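You operate a simulated robot arm through the tools that you are given. There is no shell and no other tool. Be economical: measure what you need, move in short steps, check, and stop when the job is done.

Carry out the task below with a simulated robot arm. There is one attempt and no reset: what you move stays moved.

Task
Move the blue slide block to 1, then lock and pin it there.
Fine: rest the pin in the round yellow holder while you slide; the green-knob lever ends at LOCK.

The check looks at the end state, three seconds after you hand in, the way a careful person would. Anything else that was tipped, shoved, dropped, spilled or broken makes it a failure.

Robot
A 6-joint arm with a two-finger parallel gripper, fixed in place. Base frame: the origin is at the foot of the arm, x ahead of it, y to its left, z up; the work surface is at about z = 911. Lengths are in mm, angles in rad, forces in N, time in s.
With the tool pointing down near the work surface it reaches from about 240 to 660 mm from the base axis. Its first joint turns from -1.152 to 1.152 rad. Payload 2.9 kg.
Tool frame: the origin (TCP) lies between the finger pads and is the grasp point; the fingertips stand 30 mm ahead of it; z points along the fingers, y is the line along which they close. Largest opening 110 mm; finger width 20, thickness 10; the body of the gripper, 48 by 112 mm, starts 55 mm behind the TCP.
Orientation is told as [roll, pitch, yaw] about the base's x, y, z axes, in that order, counted from this pose: with the fingers straight down and closing along the base's y, the tool's x points along the base's -x, its y along +y and its z along -z.

Tools
- The arm moves only by the tool move_arm. Its argument "moves" is a list that holds one entry, the list of rows, each a list of 7 numbers: the shift along the base's x, y, z in m, then the turn, a rotation vector about the base's x, y, z in rad, then the opening, from 0 (shut) to 1 (fully open). In form: [[[tx, ty, tz, rx, ry, rz, jaw], ...]]. A call has 1 to 20 rows; each row shifts and turns the commanded pose from where the row before left it. Rows are played at 5 a second. More than 50 mm and 0.15 rad between two rows, or a gripper value outside its range, and nothing of the call is played. Where a pose cannot be reached the arm comes as near as it can. A force on the tool above 50 N (or 10 N above the force at the start of the call, whichever is more), or a blocked arm, ends the call early, and 0.2 s more pass. Each finger travels about 108 mm/s and halts on what it meets, pressing with about 44 N; the grip force reading is that of the motor and also rises with nothing between the fingers. The clock runs only during rows and for 0.2 s after the last one: add rows that do not move to give the fingers time. It gives the time, the measured TCP pose, the force on the tool (base axes), the opening and the grip force at its end, in the units of the frame above (readings bear some noise), and new pictures: "show" is both (left out), scene, wrist or none.
- Cameras (640 x 400 px; columns grow to the right, rows downward): "scene" is fixed at [88.4, 444.9, 1405.4]; the picture's right is [-0.55, -0.83, 0.00], its down [-0.39, 0.26, -0.88] and it looks along [0.74, -0.49, -0.47] (base axes); focal length 290 px, centre (320, 200). "wrist" rides on the gripper at [-36, 0, -57] in the tool frame; the picture's right is [0.00, -1.00, 0.00], its down [0.97, 0.00, -0.24] and it looks along [0.24, 0.00, 0.97] (tool axes); focal length 218 px, centre (320, 200).
- probe_pixels(camera, pixels): for up to 12 pixels [column, row] of the newest picture of that camera ("zoom" is the newest enlarged one), the place [x, y, z] in the base frame of the surface seen there, good to about 2 mm, but the place of the scene camera against the robot may be out by one fixed shift of up to 25 mm in any direction. It takes no simulated time.
- close_up(camera, box): a new picture of the part [left, top, right, bottom] of that camera's present view, enlarged. It takes no simulated time.
- finish_job(): hands the job in; it is judged then, once.

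Work in short steps. Measure before you move; look again where a grasp or a placing could have gone wrong, and mend it. You have 80 turns and 120 pictures in all, those below and enlarged ones among them. Open the gripper and draw the arm clear of the work before you hand the job in, unless the task says otherwise; then end with one line.

The tools are called after "Request:" as name(argument=value, ...) on one line, values as JSON. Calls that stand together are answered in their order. move_arm: Moves the arm, as the interface text tells. Its arguments: {"type":"object","properties":{"moves":{"type":"array"},"show":{"type":"string","enum":["both","scene","wrist","none"]}},"required":["moves"]} The other tools are called the same way: probe_pixels (camera, pixels) gives the place of the surface under pixels of a picture; close_up (camera, box) takes an enlarged picture of a part of a camera's view; finish_job () hands the job in.

At the start:

```text
clock: 0.0
ee_pos: [369.2, 120.6, 1292.6]
tcp_rot: [0.0, 0.0, 0.002]
contact_force: [-0.2, 0.4, -0.6]
opening: 109.9
grasp_force: 0.1
```

scene: 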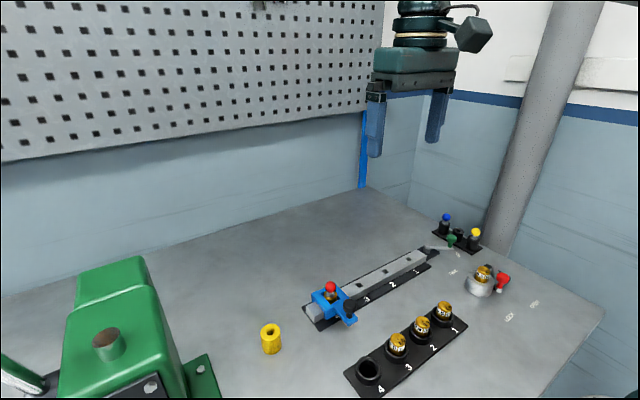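
wrist: 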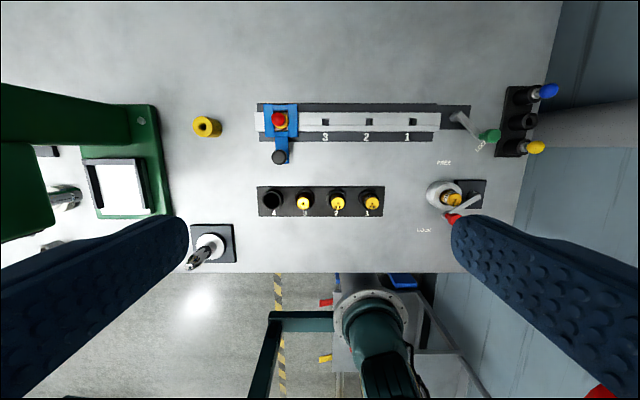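

I see a rail with the blue slide at about scene (330,300), with a red-headed pin in it, and a green-knob lever at the rail's far end. I'll enlarge both views.

Request:
close_up(camera="scene", box=[240, 200, 500, 362])

Request:
close_up(camera="wrist", box=[180, 70, 560, 260])

```text
2.46 times, centred on (370, 281) of scene
```

zoom: 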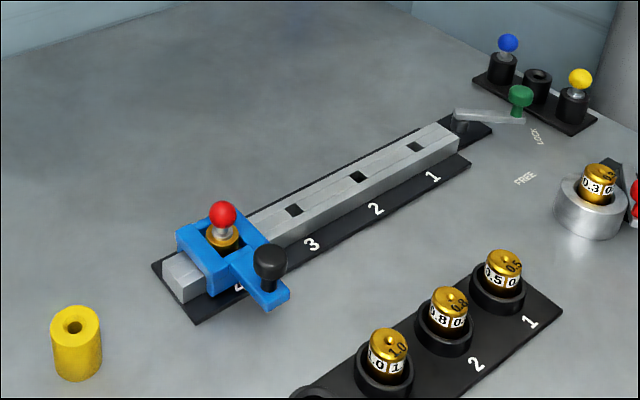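

```text
1.68 times, centred on (370, 165) of wrist
```

zoom: 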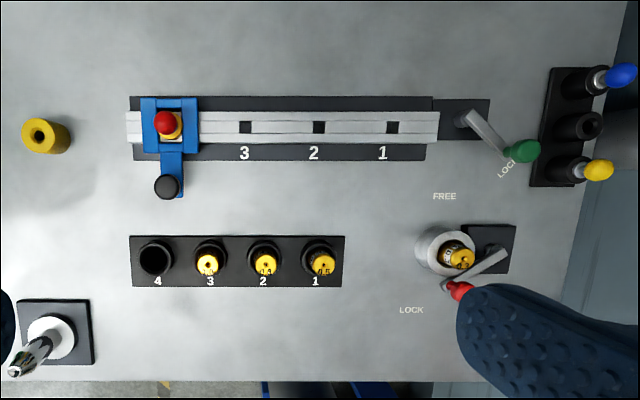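

Two levers carry FREE/LOCK texts, so I need a closer look at which labels belong to the green one. I'll also probe positions in the wrist view.

Request:
close_up(camera="wrist", box=[400, 90, 540, 250])

Request:
close_up(camera="scene", box=[400, 200, 560, 340])

Request:
probe_pixels(camera="wrist", pixels=[[278, 118], [207, 127], [279, 157], [325, 122], [367, 122], [407, 122], [454, 117], [489, 136], [480, 148], [444, 162], [281, 140], [424, 230]])

Request:
probe_pixels(camera="scene", pixels=[[330, 286], [270, 333], [349, 303], [359, 286], [385, 272], [408, 259], [427, 248], [451, 239], [318, 296], [454, 272], [340, 325], [458, 253]])

```text
2.50 times, centred on (470, 170) of wrist
```

zoom: 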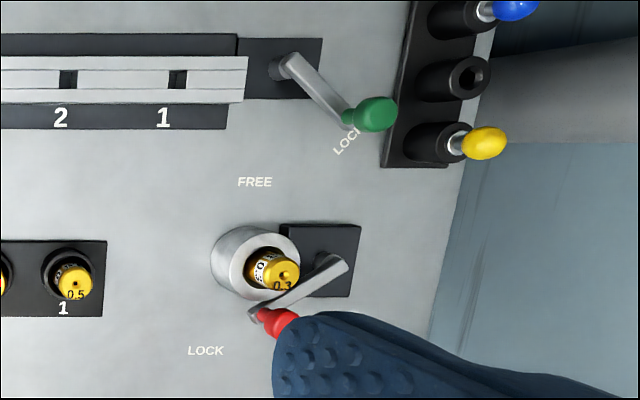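

```text
2.86 times, centred on (480, 270) of scene
```

zoom: 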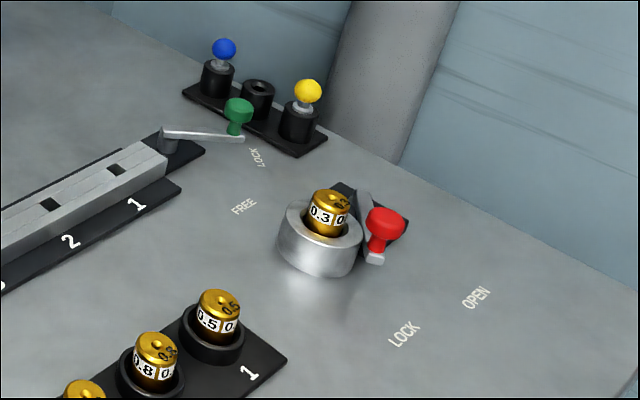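

```text
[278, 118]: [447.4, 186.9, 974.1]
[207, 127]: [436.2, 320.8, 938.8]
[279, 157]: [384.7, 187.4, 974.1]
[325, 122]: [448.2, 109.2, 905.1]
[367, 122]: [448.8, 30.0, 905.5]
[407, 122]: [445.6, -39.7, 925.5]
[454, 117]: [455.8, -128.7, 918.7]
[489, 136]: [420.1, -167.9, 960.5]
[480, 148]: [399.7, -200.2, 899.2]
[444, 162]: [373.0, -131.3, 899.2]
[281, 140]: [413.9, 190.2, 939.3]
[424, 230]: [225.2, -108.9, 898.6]
```

```text
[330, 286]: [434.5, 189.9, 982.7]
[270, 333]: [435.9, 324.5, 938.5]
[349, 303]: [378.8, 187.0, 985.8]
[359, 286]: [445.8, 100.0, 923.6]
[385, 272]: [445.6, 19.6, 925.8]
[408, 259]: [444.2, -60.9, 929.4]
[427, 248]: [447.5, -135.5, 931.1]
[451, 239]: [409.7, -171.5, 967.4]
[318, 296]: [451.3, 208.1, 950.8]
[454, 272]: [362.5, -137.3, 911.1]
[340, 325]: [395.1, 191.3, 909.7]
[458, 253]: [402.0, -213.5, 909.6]
```

The green lever (pivot ≈(455,-130), knob ≈(415,-170)) currently points at LOCK; FREE lies toward -x from the pivot. I'll go down for a closer look over the slide and pin.

Request:
move_arm(moves=[[[0.012, 0.0135, -0.035, 0, 0, 0, 1], [0.012, 0.0135, -0.035, 0, 0, 0, 1], [0.012, 0.0135, -0.035, 0, 0, 0, 1], [0.012, 0.0135, -0.035, 0, 0, 0, 1], [0.012, 0.0135, -0.035, 0, 0, 0, 1], [0, 0, 0, 0, 0, 0, 1]]])

```text
clock: 1.4
ee_pos: [427.7, 187.8, 1114.2]
tcp_rot: [0.002, 0.0, 0.001]
contact_force: [0.5, -0.4, -0.2]
opening: 110.0
grasp_force: 0.0
```

scene: 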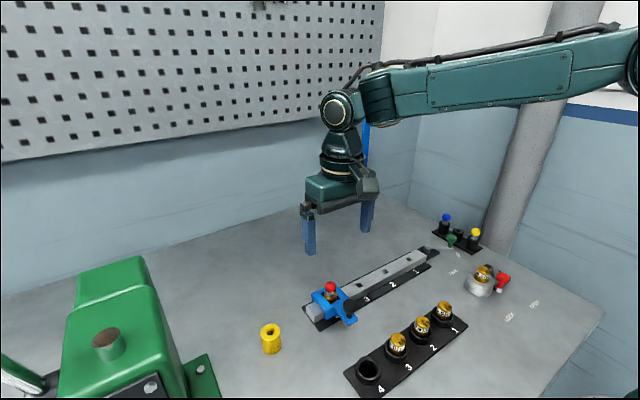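
wrist: 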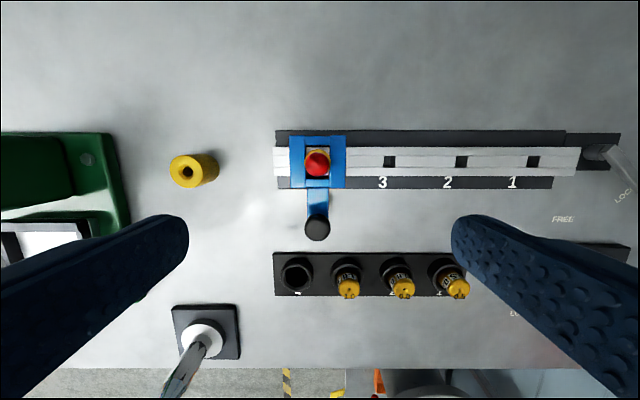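

Both views are clear now; I'll enlarge the slide and holder and probe the key points.

Request:
close_up(camera="wrist", box=[150, 100, 400, 256])

Request:
probe_pixels(camera="wrist", pixels=[[316, 157], [317, 167], [317, 222], [188, 172], [196, 158], [390, 162], [461, 162], [533, 161], [593, 153], [300, 163], [240, 230], [318, 145]])

Request:
close_up(camera="scene", box=[295, 262, 375, 332])

```text
2.56 times, centred on (275, 178) of wrist
```

zoom: 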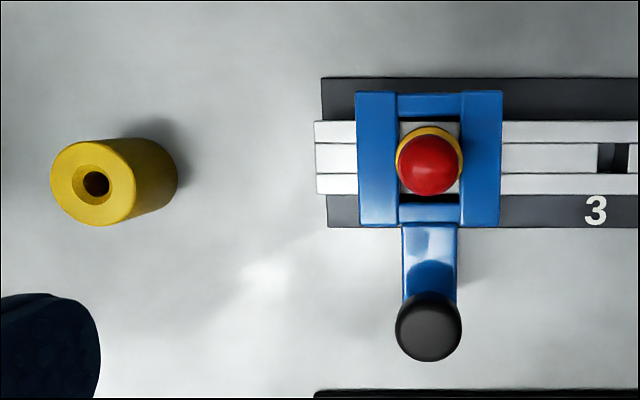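

```text
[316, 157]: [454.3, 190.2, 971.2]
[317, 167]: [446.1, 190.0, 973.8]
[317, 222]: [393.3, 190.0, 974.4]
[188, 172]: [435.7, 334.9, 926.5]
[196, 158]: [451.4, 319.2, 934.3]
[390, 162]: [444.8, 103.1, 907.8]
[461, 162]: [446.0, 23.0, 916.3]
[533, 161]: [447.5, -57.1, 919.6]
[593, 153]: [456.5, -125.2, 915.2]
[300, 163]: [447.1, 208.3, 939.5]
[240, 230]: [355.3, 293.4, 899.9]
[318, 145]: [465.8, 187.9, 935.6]
```

```text
5.71 times, centred on (335, 297) of scene
```

zoom: 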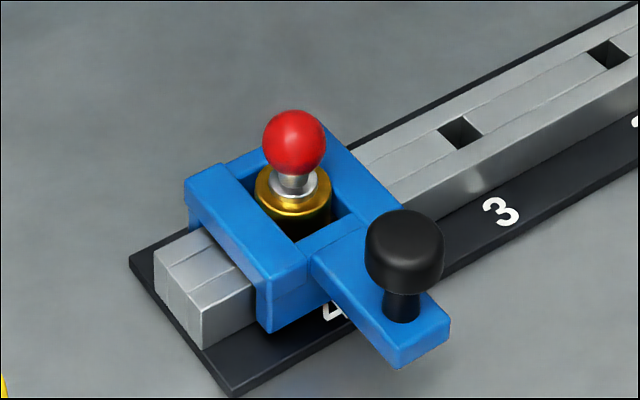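

Ball of the pin is centred near (447,190,~963) with the slide top at ≈938. I'll descend so the fingertips stop about 8 mm above the slide top, with jaws half open.

Request:
move_arm(moves=[[[0.0195, 0.002, -0.04, 0, 0, 0, 0.6], [0, 0, -0.04, 0, 0, 0, 0.5], [0, 0, -0.035, 0, 0, 0, 0.5], [0, 0, -0.022, 0, 0, 0, 0.5], [0, 0, 0, 0, 0, 0, 0.5]]])

```text
clock: 2.6
ee_pos: [448.1, 189.1, 978.7]
tcp_rot: [0.001, 0.0, 0.002]
contact_force: [-0.5, 0.5, 0.6]
opening: 55.1
grasp_force: 0.0
```

scene: 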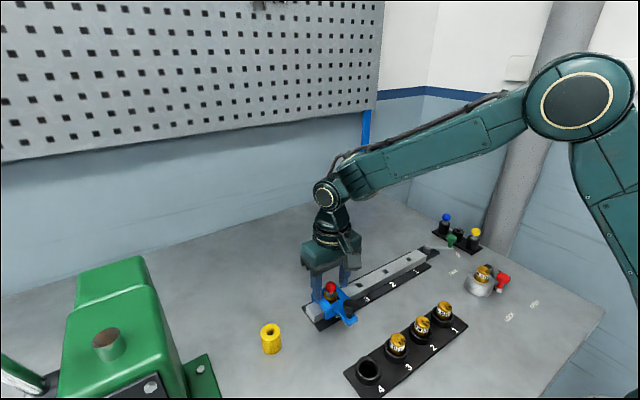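
wrist: 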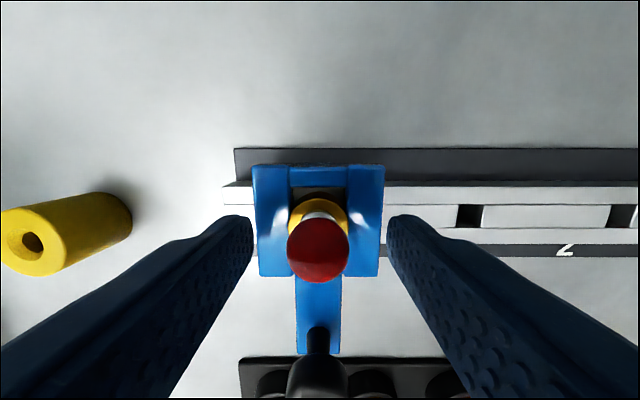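

The ball is between the fingers at (318,248). I'll check heights before gripping.

Request:
close_up(camera="scene", box=[290, 255, 380, 335])

Request:
probe_pixels(camera="wrist", pixels=[[318, 240], [318, 260], [268, 220], [366, 220], [300, 210], [430, 210], [45, 216], [15, 225], [22, 268], [318, 300], [318, 350], [540, 215]])

```text
5.00 times, centred on (335, 295) of scene
```

zoom: 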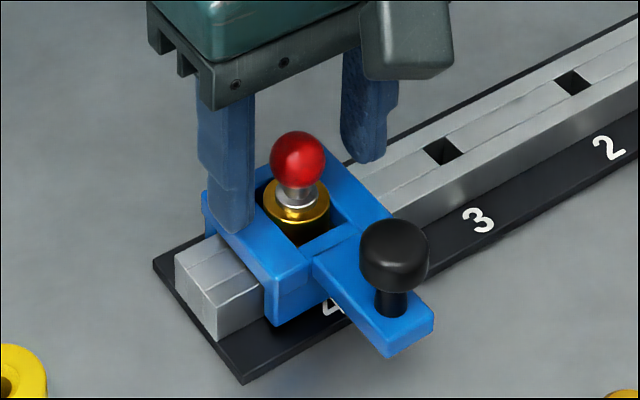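

```text
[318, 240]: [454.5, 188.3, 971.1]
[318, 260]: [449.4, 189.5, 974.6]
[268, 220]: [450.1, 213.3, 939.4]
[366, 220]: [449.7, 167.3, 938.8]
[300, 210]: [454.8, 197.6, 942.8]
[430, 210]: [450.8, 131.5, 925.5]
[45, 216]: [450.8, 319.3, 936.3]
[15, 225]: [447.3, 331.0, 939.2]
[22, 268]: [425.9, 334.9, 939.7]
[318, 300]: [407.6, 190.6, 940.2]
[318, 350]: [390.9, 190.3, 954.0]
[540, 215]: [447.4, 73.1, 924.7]
```

Ball top ≈975, slide top 939, rail top 925. Lower 4 mm and close on the ball.

Request:
move_arm(moves=[[[0, 0.0005, -0.004, 0, 0, 0, 0.5], [0, 0, 0, 0, 0, 0, 0.3], [0, 0, 0, 0, 0, 0, 0.0], [0, 0, 0, 0, 0, 0, 0.0], [0, 0, 0, 0, 0, 0, 0.0]]])

```text
clock: 3.8
ee_pos: [447.4, 190.0, 974.6]
tcp_rot: [0.001, 0.002, 0.003]
contact_force: [-1.1, -1.1, 0.3]
opening: 18.7
grasp_force: 44.1
```

scene: 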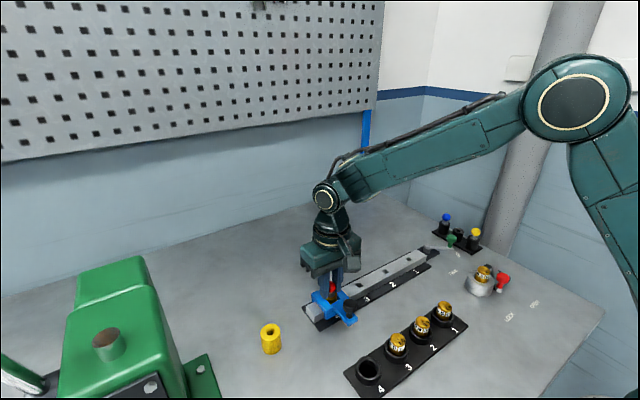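
wrist: 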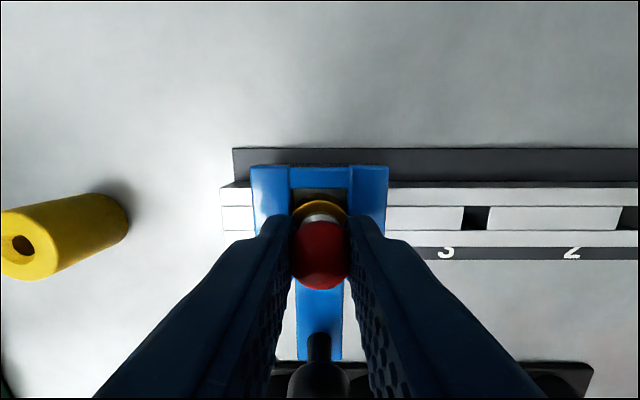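

The ball is held at 18.7 mm opening with 44 N. I'll lift straight up slowly and look.

Request:
move_arm(moves=[[[0, 0, 0.005, 0, 0, 0, 0], [0, 0, 0.01, 0, 0, 0, 0], [0, 0, 0.015, 0, 0, 0, 0], [0, 0, 0.02, 0, 0, 0, 0], [0, 0, 0.02, 0, 0, 0, 0], [0, 0, 0, 0, 0, 0, 0]]])

Request:
close_up(camera="scene", box=[250, 215, 380, 345])

```text
clock: 5.2
ee_pos: [447.9, 189.5, 1046.8]
tcp_rot: [0.001, 0.0, 0.002]
contact_force: [-0.1, -0.3, -0.8]
opening: 19.0
grasp_force: 43.7
```

scene: 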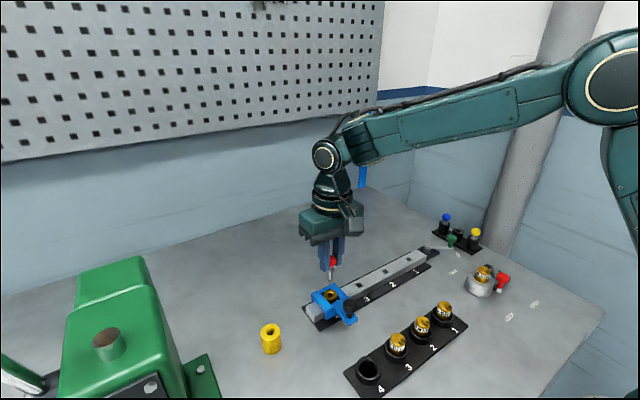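
wrist: 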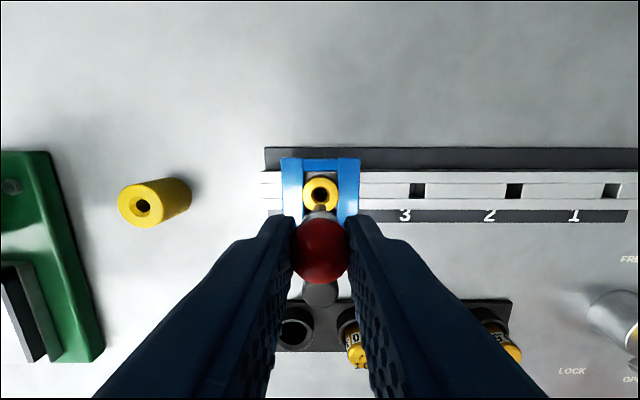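

```text
3.08 times, centred on (315, 280) of scene
```

zoom: 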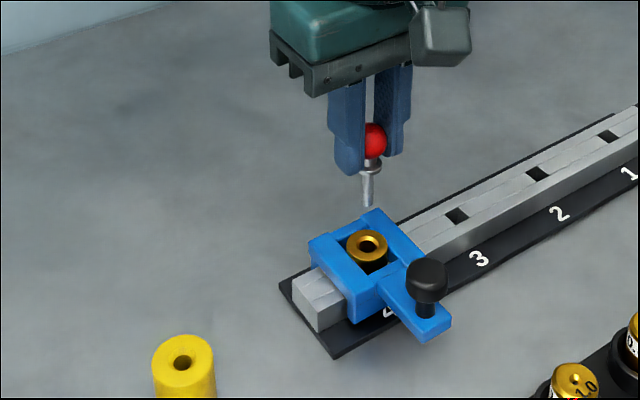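

The pin is out; the gold bush stays with the slide. I'll measure the pin tip, the bush and the holder to plan the drop in the holder.

Request:
probe_pixels(camera="zoom", pixels=[[367, 200], [367, 180], [370, 168], [372, 140], [358, 238], [376, 240], [382, 245], [162, 357], [204, 357], [183, 344], [182, 377], [367, 262]])

Request:
close_up(camera="wrist", box=[110, 160, 200, 240])

Request:
probe_pixels(camera="wrist", pixels=[[126, 208], [154, 208], [141, 192], [141, 222], [310, 192], [331, 192], [321, 182], [321, 202], [321, 212]])

```text
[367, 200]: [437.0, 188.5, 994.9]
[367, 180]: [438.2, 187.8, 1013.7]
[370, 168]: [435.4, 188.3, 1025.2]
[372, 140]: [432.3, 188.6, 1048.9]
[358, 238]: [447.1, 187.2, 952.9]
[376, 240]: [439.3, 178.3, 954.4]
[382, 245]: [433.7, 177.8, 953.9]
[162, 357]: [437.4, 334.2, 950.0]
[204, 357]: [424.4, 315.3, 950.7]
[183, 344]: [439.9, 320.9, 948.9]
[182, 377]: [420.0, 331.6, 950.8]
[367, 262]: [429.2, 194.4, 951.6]
```

```text
5.00 times, centred on (155, 200) of wrist
```

zoom: 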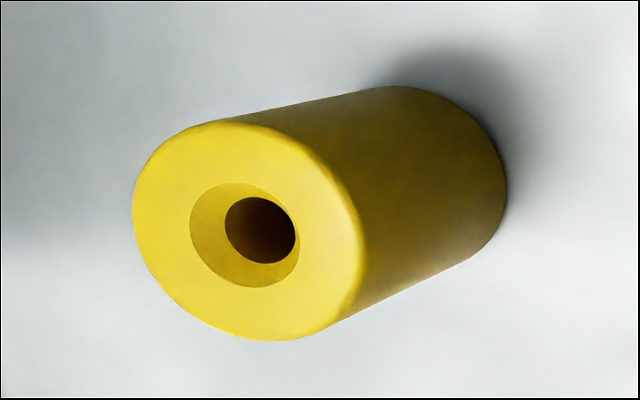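

```text
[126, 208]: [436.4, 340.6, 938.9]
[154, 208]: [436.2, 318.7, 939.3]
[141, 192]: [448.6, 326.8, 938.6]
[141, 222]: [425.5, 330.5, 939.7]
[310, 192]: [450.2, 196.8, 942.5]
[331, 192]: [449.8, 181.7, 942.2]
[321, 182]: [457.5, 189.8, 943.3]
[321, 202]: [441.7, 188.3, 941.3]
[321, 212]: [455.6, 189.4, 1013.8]
```

Holder centre ≈(437.7,330), top 939; bush centre ≈(448.5,189.3) with pin held on axis. I'll carry the pin over the holder at height.

Request:
move_arm(moves=[[[-0.0027, 0.035, 0, 0, 0, 0, 0], [-0.0027, 0.035, 0, 0, 0, 0, 0], [-0.0027, 0.035, 0, 0, 0, 0, 0], [-0.0022, 0.0355, 0, 0, 0, 0, 0], [0, 0, -0.01, 0, 0, 0, 0], [0, 0, -0.01, 0, 0, 0, 0], [0, 0, 0, 0, 0, 0, 0]]])

Request:
close_up(camera="scene", box=[220, 270, 320, 370])

Request:
close_up(camera="wrist", box=[260, 150, 380, 270])

```text
clock: 6.8
ee_pos: [437.5, 331.1, 1025.3]
tcp_rot: [0.001, -0.002, 0.001]
contact_force: [-0.1, -1.1, -0.5]
opening: 17.7
grasp_force: 43.7
```

scene: 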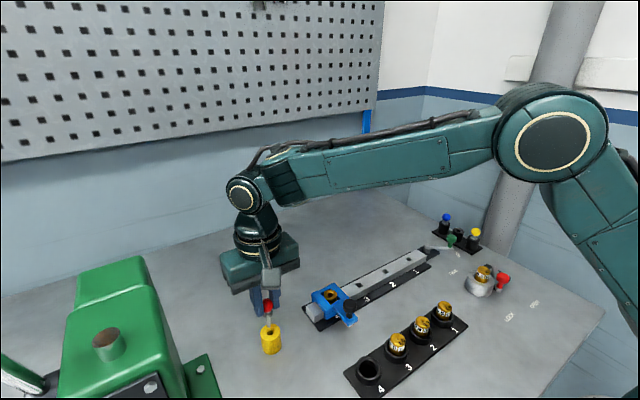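
wrist: 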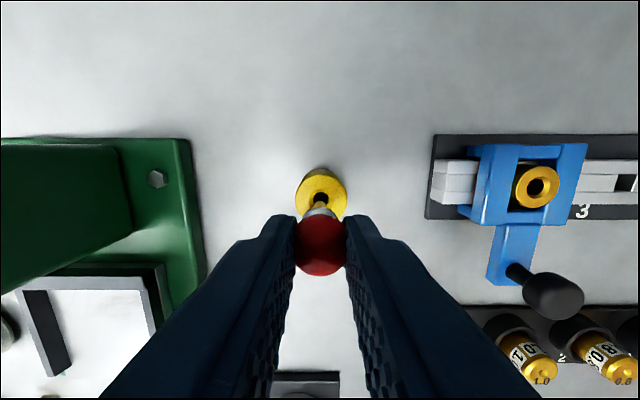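

```text
4.00 times, centred on (270, 320) of scene
```

zoom: 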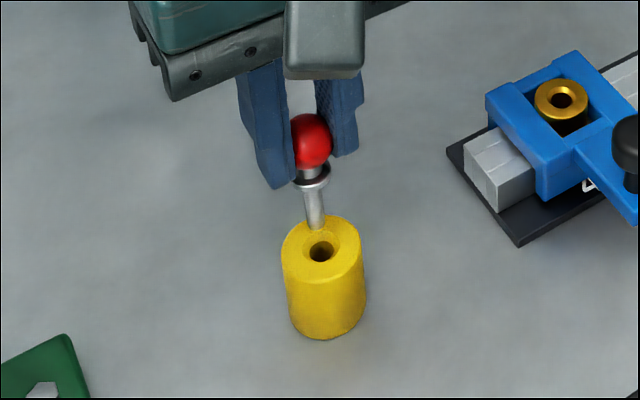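

```text
3.33 times, centred on (320, 210) of wrist
```

zoom: 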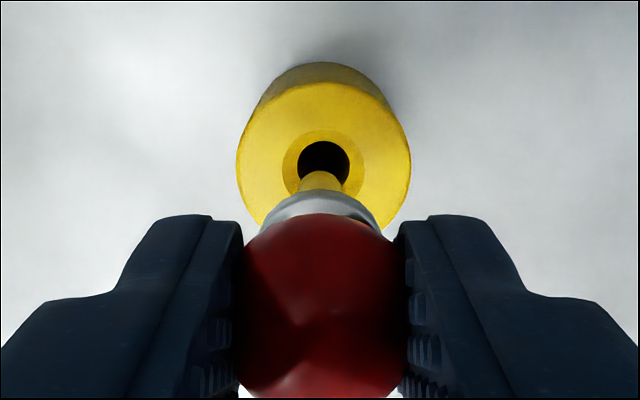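

Pin hangs straight; the hole is about 0.7 mm toward -y from the pin. I'll correct and lower gradually with the force check.

Request:
move_arm(moves=[[[0.0002, -0.0007, -0.01, 0, 0, 0, 0], [0, 0, -0.01, 0, 0, 0, 0], [0, 0, -0.007, 0, 0, 0, 0], [0, 0, -0.007, 0, 0, 0, 0], [0, 0, 0, 0, 0, 0, 0]]])

Request:
close_up(camera="scene", box=[220, 270, 320, 370])

```text
clock: 8.0
ee_pos: [437.7, 329.4, 990.4]
tcp_rot: [0.0, 0.0, 0.002]
contact_force: [-0.8, 0.2, 0.0]
opening: 17.5
grasp_force: 44.3
```

scene: 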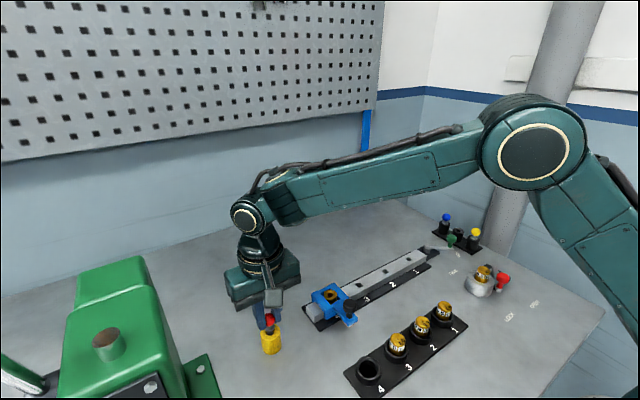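
wrist: 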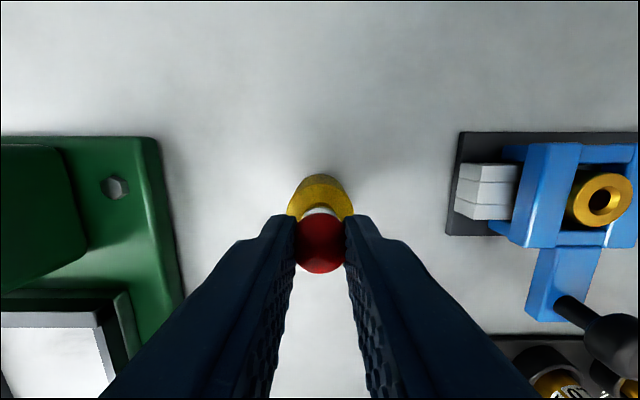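

```text
4.00 times, centred on (270, 320) of scene
```

zoom: 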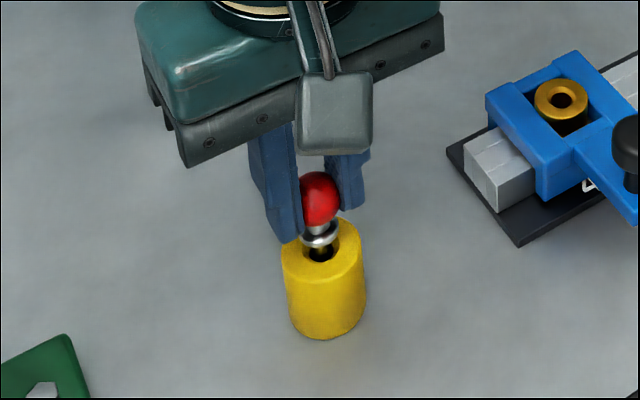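

The pin is in the hole; go on down gently until the collar is close to the holder top.

Request:
move_arm(moves=[[[0, 0.0005, -0.006, 0, 0, 0, 0], [0, 0, -0.006, 0, 0, 0, 0], [0, 0, -0.003, 0, 0, 0, 0], [0, 0, -0.002, 0, 0, 0, 0], [0, 0, 0, 0, 0, 0, 0]]])

Request:
close_up(camera="scene", box=[240, 290, 300, 360])

```text
clock: 9.2
ee_pos: [439.5, 331.3, 977.6]
tcp_rot: [0.006, -0.006, 0.0]
contact_force: [-3.3, 2.1, 33.6]
opening: 16.3
grasp_force: 43.6
```

scene: 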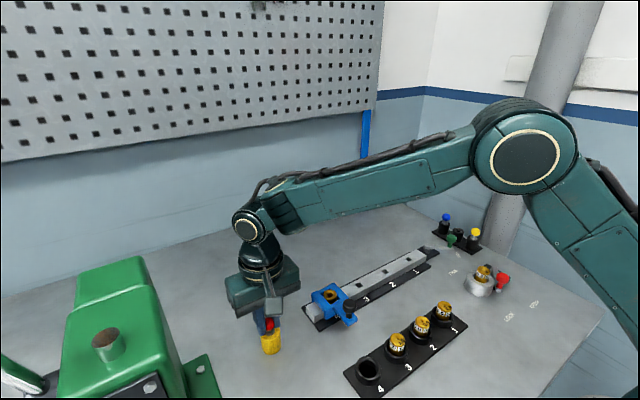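
wrist: 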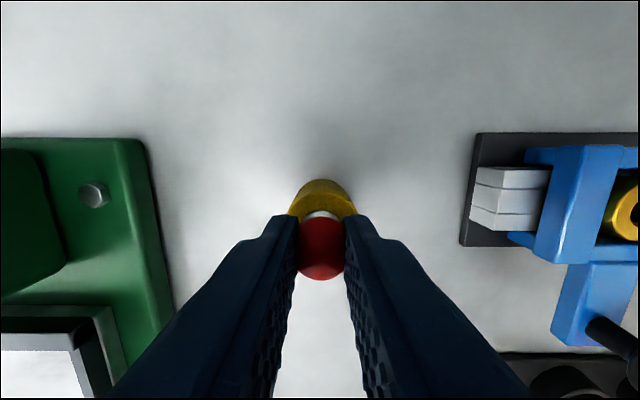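

```text
5.71 times, centred on (270, 325) of scene
```

zoom: 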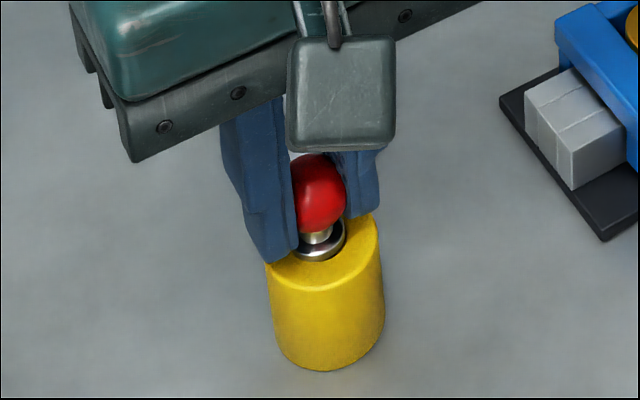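

Force 33 N upward: the collar is seated on the holder. Back off 2 mm, open and rise.

Request:
move_arm(moves=[[[0, 0, 0.002, 0, 0, 0, 0], [0, 0, 0, 0, 0, 0, 0.2], [0, 0, 0, 0, 0, 0, 0.45], [0, 0, 0, 0, 0, 0, 0.45], [0, 0, 0.03, 0, 0, 0, 0.45], [0, 0, 0.04, 0, 0, 0, 0.45], [0, 0, 0.04, 0, 0, 0, 0.45], [0, 0, 0, 0, 0, 0, 0.45]]])

Request:
close_up(camera="scene", box=[230, 270, 360, 360])

```text
clock: 11.0
ee_pos: [439.1, 330.4, 1086.8]
tcp_rot: [0.002, 0.0, 0.003]
contact_force: [0.4, -0.3, 0.1]
opening: 49.7
grasp_force: 0.1
```

scene: 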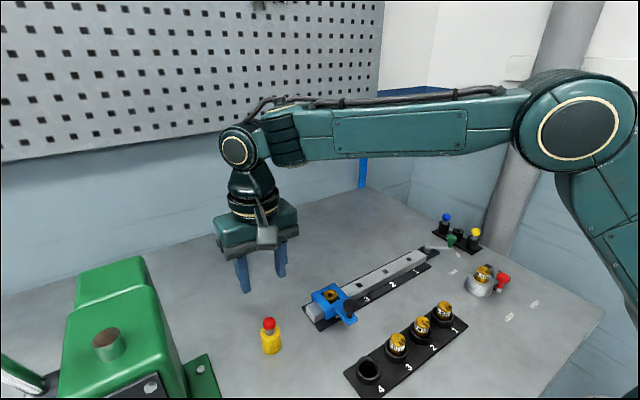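
wrist: 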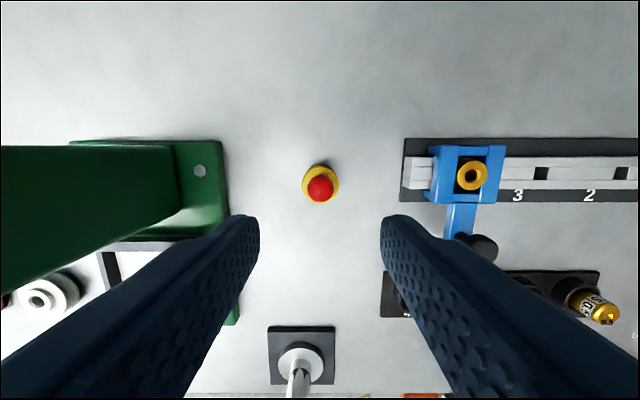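

```text
4.44 times, centred on (295, 315) of scene
```

zoom: 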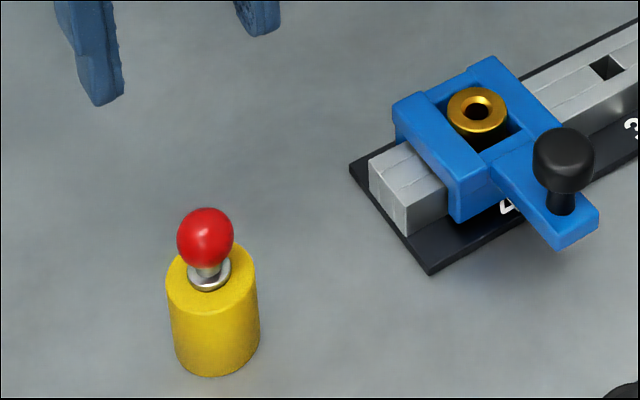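

The pin stands upright in the holder. Now travel at height to look at the green lever.

Request:
move_arm(moves=[[[-0.003, -0.048, 0, 0, 0, 0, 0.45], [-0.003, -0.048, 0, 0, 0, 0, 0.45], [-0.003, -0.048, 0, 0, 0, 0, 0.45], [-0.003, -0.048, 0, 0, 0, 0, 0.45], [-0.003, -0.048, 0, 0, 0, 0, 0.45], [-0.003, -0.048, 0, 0, 0, 0, 0.45], [-0.003, -0.048, 0, 0, 0, 0, 0.45], [-0.003, -0.048, 0, 0, 0, 0, 0.45], [-0.003, -0.048, 0, 0, 0, 0, 0.45], [-0.003, -0.048, 0, 0, 0, 0, 0.45], [0, 0, 0, 0, 0, 0, 0.45]]])

Request:
close_up(camera="wrist", box=[230, 100, 420, 230])

Request:
close_up(camera="scene", box=[410, 200, 500, 290])

```text
clock: 13.4
ee_pos: [408.1, -151.0, 1086.9]
tcp_rot: [0.001, 0.0, 0.002]
contact_force: [0.3, 0.1, 0.1]
opening: 49.2
grasp_force: 0.0
```

scene: 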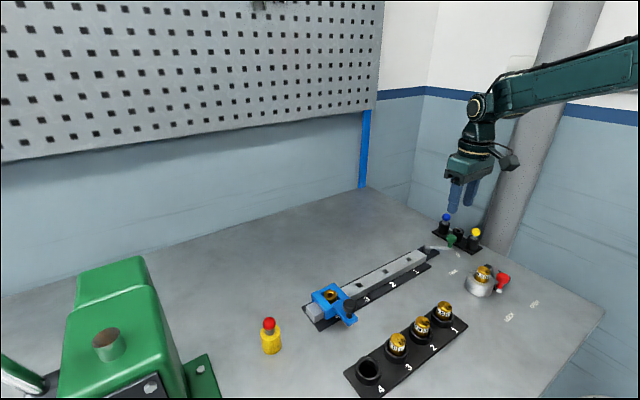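
wrist: 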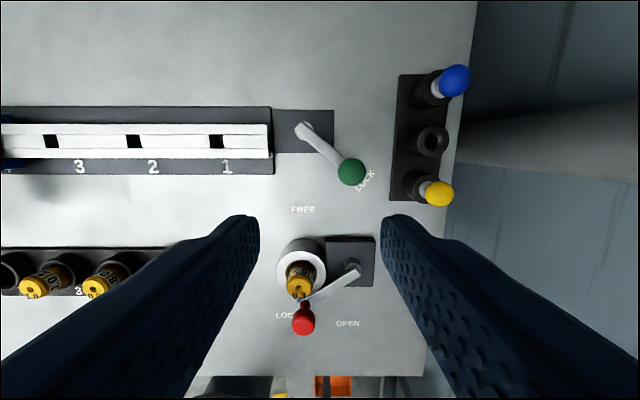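

```text
3.08 times, centred on (325, 165) of wrist
```

zoom: 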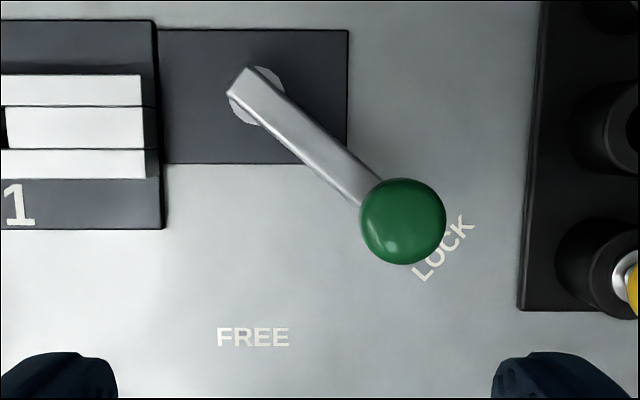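

```text
4.44 times, centred on (455, 245) of scene
```

zoom: 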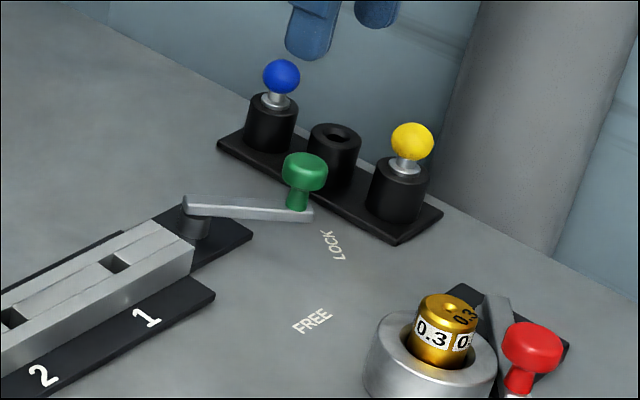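

The lever points at LOCK now, FREE is straight toward -x of the pivot. I'll probe pivot, arm, knob and labels.

Request:
probe_pixels(camera="wrist", pixels=[[351, 168], [351, 178], [341, 172], [361, 172], [306, 133], [303, 131], [328, 152], [303, 210], [365, 181], [310, 140]])

Request:
probe_pixels(camera="zoom", pixels=[[303, 162], [303, 183], [297, 203], [250, 208], [195, 205], [195, 225], [310, 217], [308, 321], [333, 245], [326, 176]])

```text
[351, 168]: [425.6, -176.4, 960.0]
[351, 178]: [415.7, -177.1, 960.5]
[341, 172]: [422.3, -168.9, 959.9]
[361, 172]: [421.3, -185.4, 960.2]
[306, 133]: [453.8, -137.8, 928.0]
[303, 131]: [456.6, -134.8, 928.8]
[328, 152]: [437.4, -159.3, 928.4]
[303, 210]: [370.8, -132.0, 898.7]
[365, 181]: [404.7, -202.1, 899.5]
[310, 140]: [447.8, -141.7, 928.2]
```

```text
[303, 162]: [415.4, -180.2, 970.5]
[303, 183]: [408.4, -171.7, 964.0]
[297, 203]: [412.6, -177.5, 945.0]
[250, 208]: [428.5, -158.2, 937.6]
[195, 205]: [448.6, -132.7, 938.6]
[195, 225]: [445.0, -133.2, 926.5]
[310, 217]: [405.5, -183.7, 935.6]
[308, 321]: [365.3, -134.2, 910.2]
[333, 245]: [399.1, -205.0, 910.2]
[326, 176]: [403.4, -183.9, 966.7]
```

Knob centre ≈(421,-177), top z 960; pivot ≈(454,-136), arm ≈52 mm at 51° from -x. I'll yaw the tool by +0.89 so the fingers close tangentially, and come to just above the knob.

Request:
move_arm(moves=[[[0.0022, -0.0043, 0, 0, 0, 0.148, 0.45], [0.0022, -0.0043, -0.01, 0, 0, 0.148, 0.45], [0.0022, -0.0043, -0.02, 0, 0, 0.148, 0.45], [0.0022, -0.0043, -0.02, 0, 0, 0.148, 0.45], [0.0022, -0.0043, -0.02, 0, 0, 0.148, 0.45], [0.0022, -0.0043, -0.01, 0, 0, 0.148, 0.45], [0, 0, 0, 0, 0, 0, 0.45]]])

Request:
close_up(camera="scene", box=[410, 180, 510, 280])

```text
clock: 15.0
ee_pos: [422.5, -175.0, 1006.3]
tcp_rot: [0.001, 0.001, 0.89]
contact_force: [-0.2, -0.5, -0.1]
opening: 50.0
grasp_force: 0.0
```

scene: 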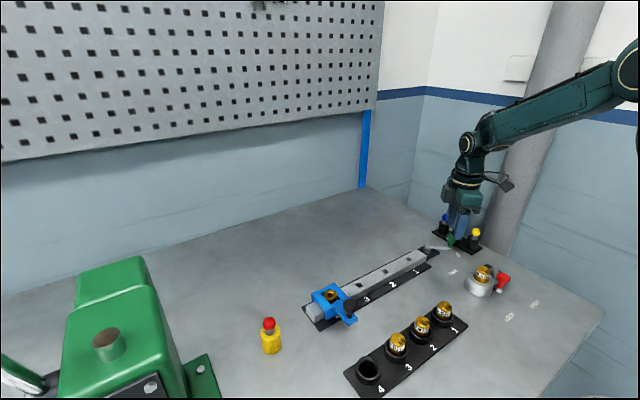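
wrist: 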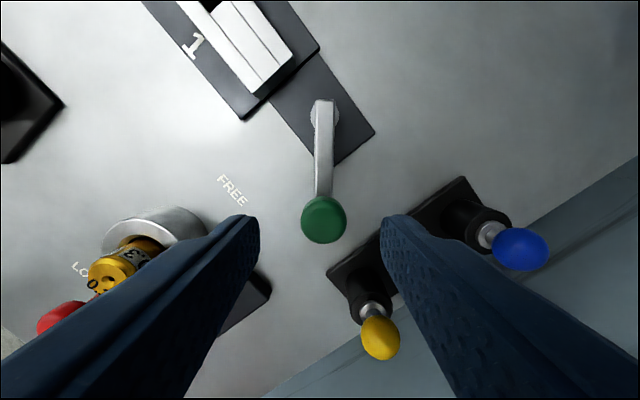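

```text
4.00 times, centred on (460, 230) of scene
```

zoom: 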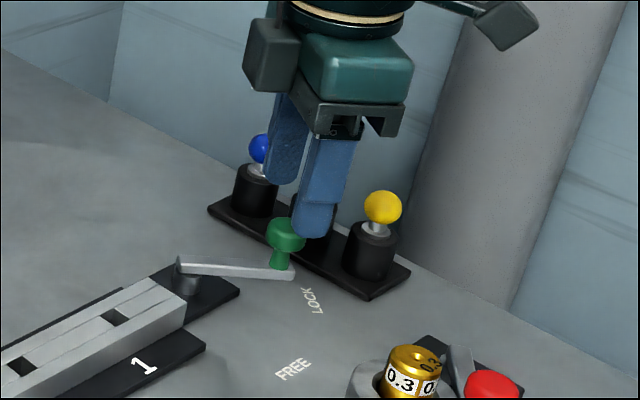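

Knob at (323,220) in the wrist view; check its centre and the clearance to the black cups on the right.

Request:
probe_pixels(camera="wrist", pixels=[[323, 219], [305, 219], [343, 219], [323, 200], [323, 236], [323, 115], [360, 300], [380, 335], [350, 250], [470, 225], [520, 250], [390, 218]])

```text
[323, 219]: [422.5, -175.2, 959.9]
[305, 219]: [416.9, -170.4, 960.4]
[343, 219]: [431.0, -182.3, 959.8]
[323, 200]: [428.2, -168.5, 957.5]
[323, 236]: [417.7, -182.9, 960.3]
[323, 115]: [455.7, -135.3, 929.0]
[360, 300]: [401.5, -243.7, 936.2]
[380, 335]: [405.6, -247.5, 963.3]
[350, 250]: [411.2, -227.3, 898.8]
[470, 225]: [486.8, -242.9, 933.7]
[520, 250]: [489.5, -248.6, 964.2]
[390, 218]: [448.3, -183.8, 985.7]
```

Clearance is fine (cups at y≈-243). Descend 43 mm and close on the knob.

Request:
move_arm(moves=[[[0.0005, -0.0008, -0.02, 0, 0, 0, 0.45], [0, 0, -0.023, 0, 0, 0, 0.45], [0, 0, 0, 0, 0, 0, 0.3], [0, 0, 0, 0, 0, 0, 0.1], [0, 0, 0, 0, 0, 0, 0.0], [0, 0, 0, 0, 0, 0, 0.0]]])

Request:
close_up(camera="scene", box=[410, 180, 510, 280])

```text
clock: 16.4
ee_pos: [421.4, -175.6, 962.5]
tcp_rot: [0.003, 0.0, 0.889]
contact_force: [-0.1, -1.3, -3.8]
opening: 22.9
grasp_force: 44.7
```

scene: 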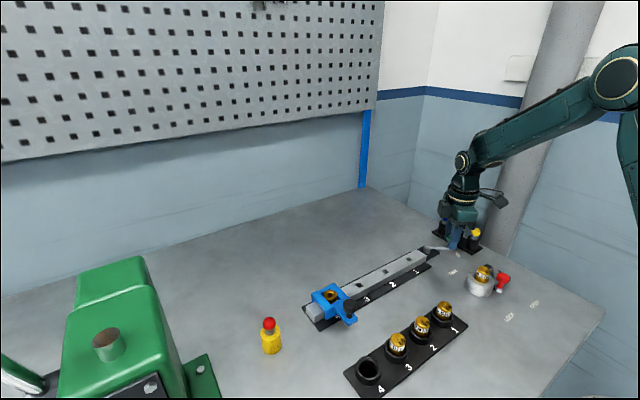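
wrist: 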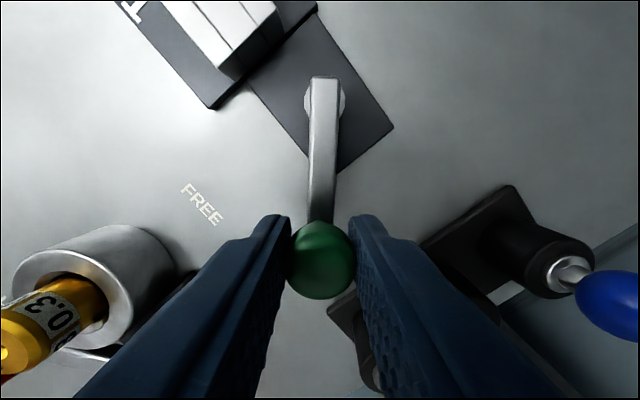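

```text
4.00 times, centred on (460, 230) of scene
```

zoom: 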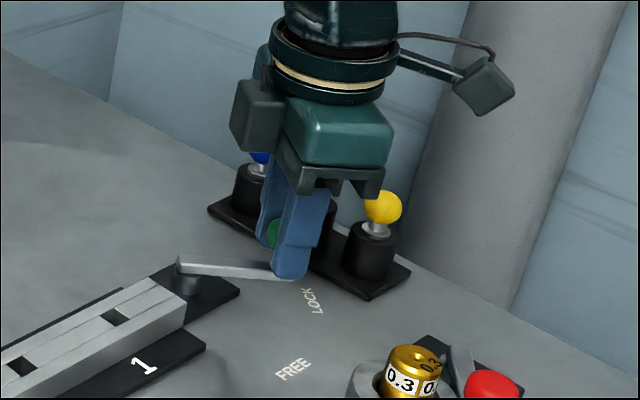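

Knob gripped (22.9 mm). Rotate toward FREE along the arc, first two steps.

Request:
move_arm(moves=[[[-0.0055, 0.0053, 0, 0, 0, -0.148, 0], [-0.0047, 0.006, 0, 0, 0, -0.148, 0], [0, 0, 0, 0, 0, 0, 0]]])

```text
clock: 17.2
ee_pos: [412.0, -163.4, 963.8]
tcp_rot: [0.002, -0.004, 0.593]
contact_force: [-0.6, 8.9, 2.6]
opening: 22.9
grasp_force: 45.0
```

scene: 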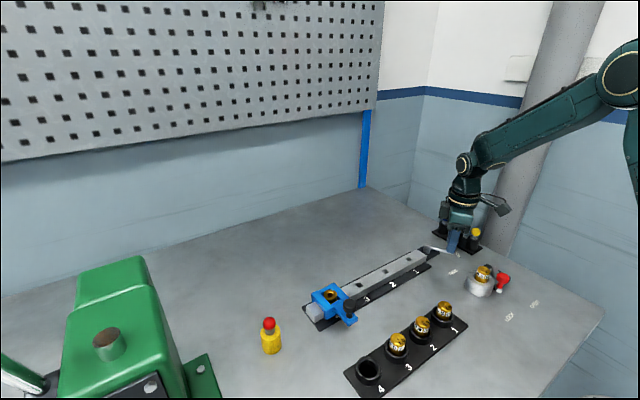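
wrist: 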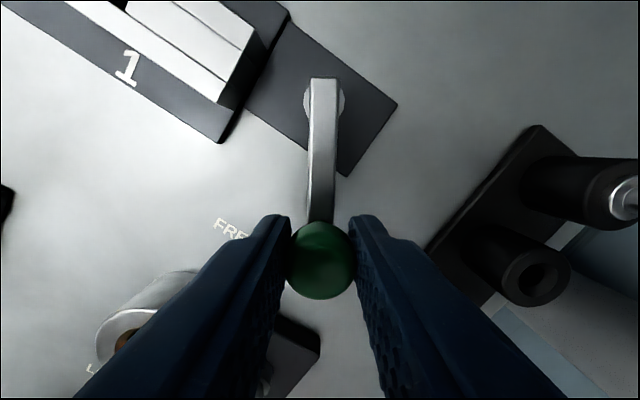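

The lever follows well with low force. Play the remaining four steps.

Request:
move_arm(moves=[[[-0.0038, 0.0065, 0, 0, 0, -0.148, 0], [-0.0027, 0.0071, 0, 0, 0, -0.148, 0], [-0.0017, 0.0075, 0, 0, 0, -0.148, 0], [-0.0006, 0.0076, 0, 0, 0, -0.148, 0], [0, 0, 0, 0, 0, 0, 0]]])

Request:
close_up(camera="scene", box=[400, 200, 500, 300])

```text
clock: 18.4
ee_pos: [403.8, -136.8, 963.8]
tcp_rot: [0.003, 0.0, 0.0]
contact_force: [-2.9, 5.3, 6.4]
opening: 22.6
grasp_force: 44.9
```

scene: 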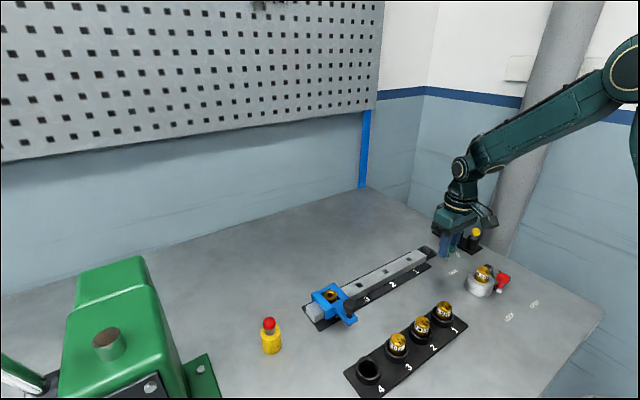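
wrist: 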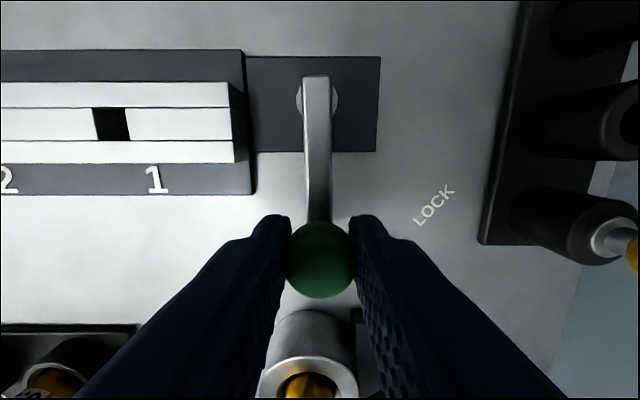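

```text
4.00 times, centred on (450, 250) of scene
```

zoom: 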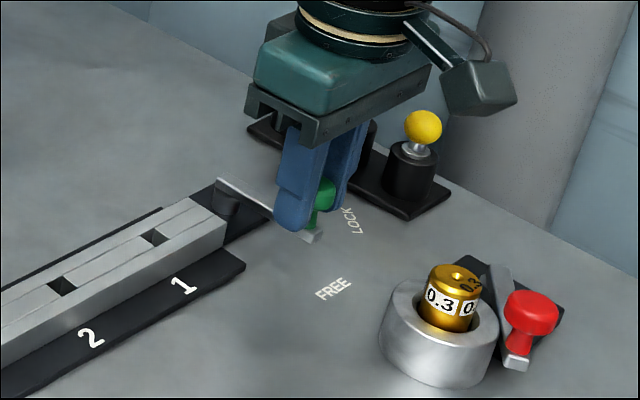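

Lever points at FREE. Release, rise and travel to above the slide's black handle knob.

Request:
move_arm(moves=[[[0, 0, 0, 0, 0, 0, 0.2], [0, 0, 0, 0, 0, 0, 0.45], [0, 0, 0.03, 0, 0, 0, 0.45], [0, 0, 0.04, 0, 0, 0, 0.45], [0, 0, 0.04, 0, 0, 0, 0.45], [-0.0025, 0.047, 0, 0, 0, 0, 0.45], [-0.0025, 0.047, 0, 0, 0, 0, 0.45], [-0.0025, 0.047, 0, 0, 0, 0, 0.45], [-0.0025, 0.047, 0, 0, 0, 0, 0.45], [-0.0025, 0.047, 0, 0, 0, 0, 0.45], [-0.0025, 0.047, 0, 0, 0, 0, 0.45], [0, 0.044, 0, 0, 0, 0, 0.45], [0, 0, 0, 0, 0, 0, 0.45]]])

Request:
close_up(camera="scene", box=[390, 200, 510, 300])

```text
clock: 21.2
ee_pos: [387.0, 189.9, 1071.7]
tcp_rot: [0.003, -0.001, 0.0]
contact_force: [0.5, -0.5, -0.3]
opening: 49.5
grasp_force: 0.0
```

scene: 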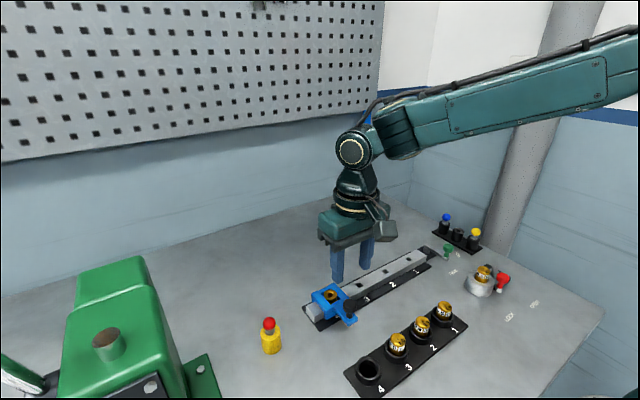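
wrist: 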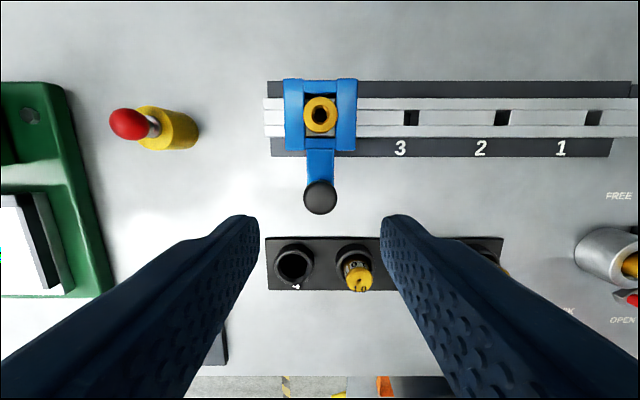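

```text
4.00 times, centred on (450, 250) of scene
```

zoom: 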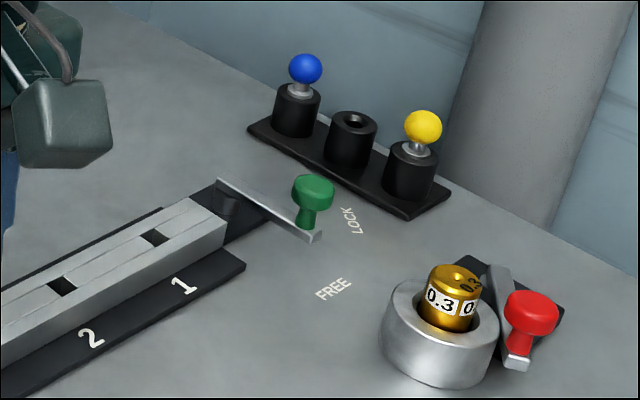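

The handle knob is at (320,197) in the wrist view. Check the lever's true direction and the knob centre.

Request:
probe_pixels(camera="zoom", pixels=[[225, 186], [270, 211], [312, 235], [312, 186], [333, 288], [352, 220], [318, 294], [345, 280]])

Request:
probe_pixels(camera="wrist", pixels=[[320, 188], [320, 200], [307, 195], [333, 195], [320, 160], [410, 118], [593, 118], [619, 196], [357, 270], [320, 115]])

```text
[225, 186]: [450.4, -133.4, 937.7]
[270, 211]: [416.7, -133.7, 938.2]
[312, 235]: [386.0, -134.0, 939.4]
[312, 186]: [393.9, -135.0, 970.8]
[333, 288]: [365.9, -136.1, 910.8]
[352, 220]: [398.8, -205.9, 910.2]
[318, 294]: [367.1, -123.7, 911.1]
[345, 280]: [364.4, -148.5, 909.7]
```

```text
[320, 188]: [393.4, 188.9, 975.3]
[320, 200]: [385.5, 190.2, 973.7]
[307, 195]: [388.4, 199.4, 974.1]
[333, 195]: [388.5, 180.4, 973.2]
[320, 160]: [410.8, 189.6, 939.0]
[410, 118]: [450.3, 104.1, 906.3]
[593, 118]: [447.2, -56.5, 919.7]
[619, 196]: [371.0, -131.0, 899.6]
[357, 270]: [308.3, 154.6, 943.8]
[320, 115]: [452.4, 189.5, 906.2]
```

The lever is exactly at FREE. Descend over the handle knob at (388,190) and grip it.

Request:
move_arm(moves=[[[0.001, 0, -0.04, 0, 0, 0, 0.45], [0, 0, -0.04, 0, 0, 0, 0.45], [0, 0, -0.019, 0, 0, 0, 0.45], [0, 0, 0, 0, 0, 0, 0.3], [0, 0, 0, 0, 0, 0, 0.1], [0, 0, 0, 0, 0, 0, 0], [0, 0, 0, 0, 0, 0, 0]]])

Request:
close_up(camera="scene", box=[300, 250, 390, 340])

```text
clock: 22.8
ee_pos: [389.5, 190.9, 975.2]
tcp_rot: [0.002, 0.001, 0.001]
contact_force: [1.8, 0.9, -6.6]
opening: 25.4
grasp_force: 45.1
```

scene: 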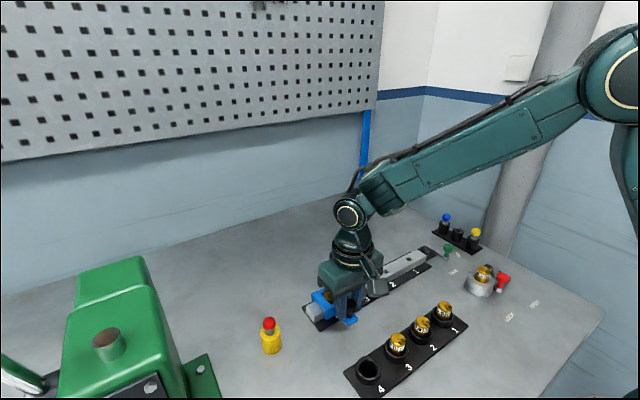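
wrist: 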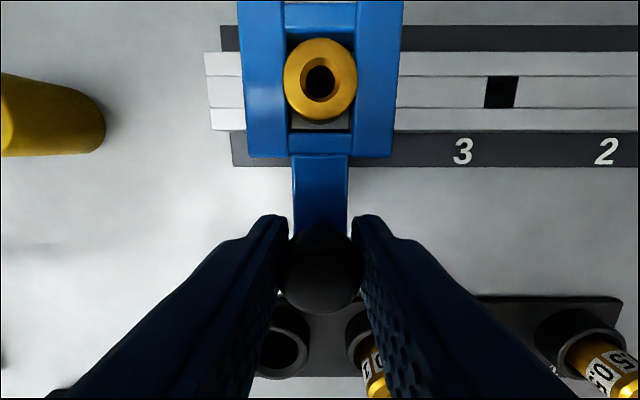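

```text
4.44 times, centred on (345, 295) of scene
```

zoom: 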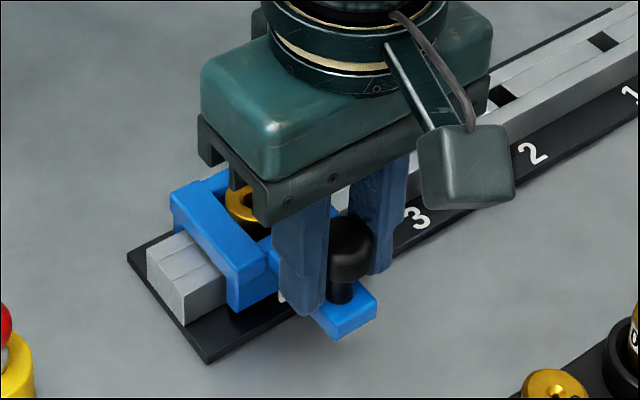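

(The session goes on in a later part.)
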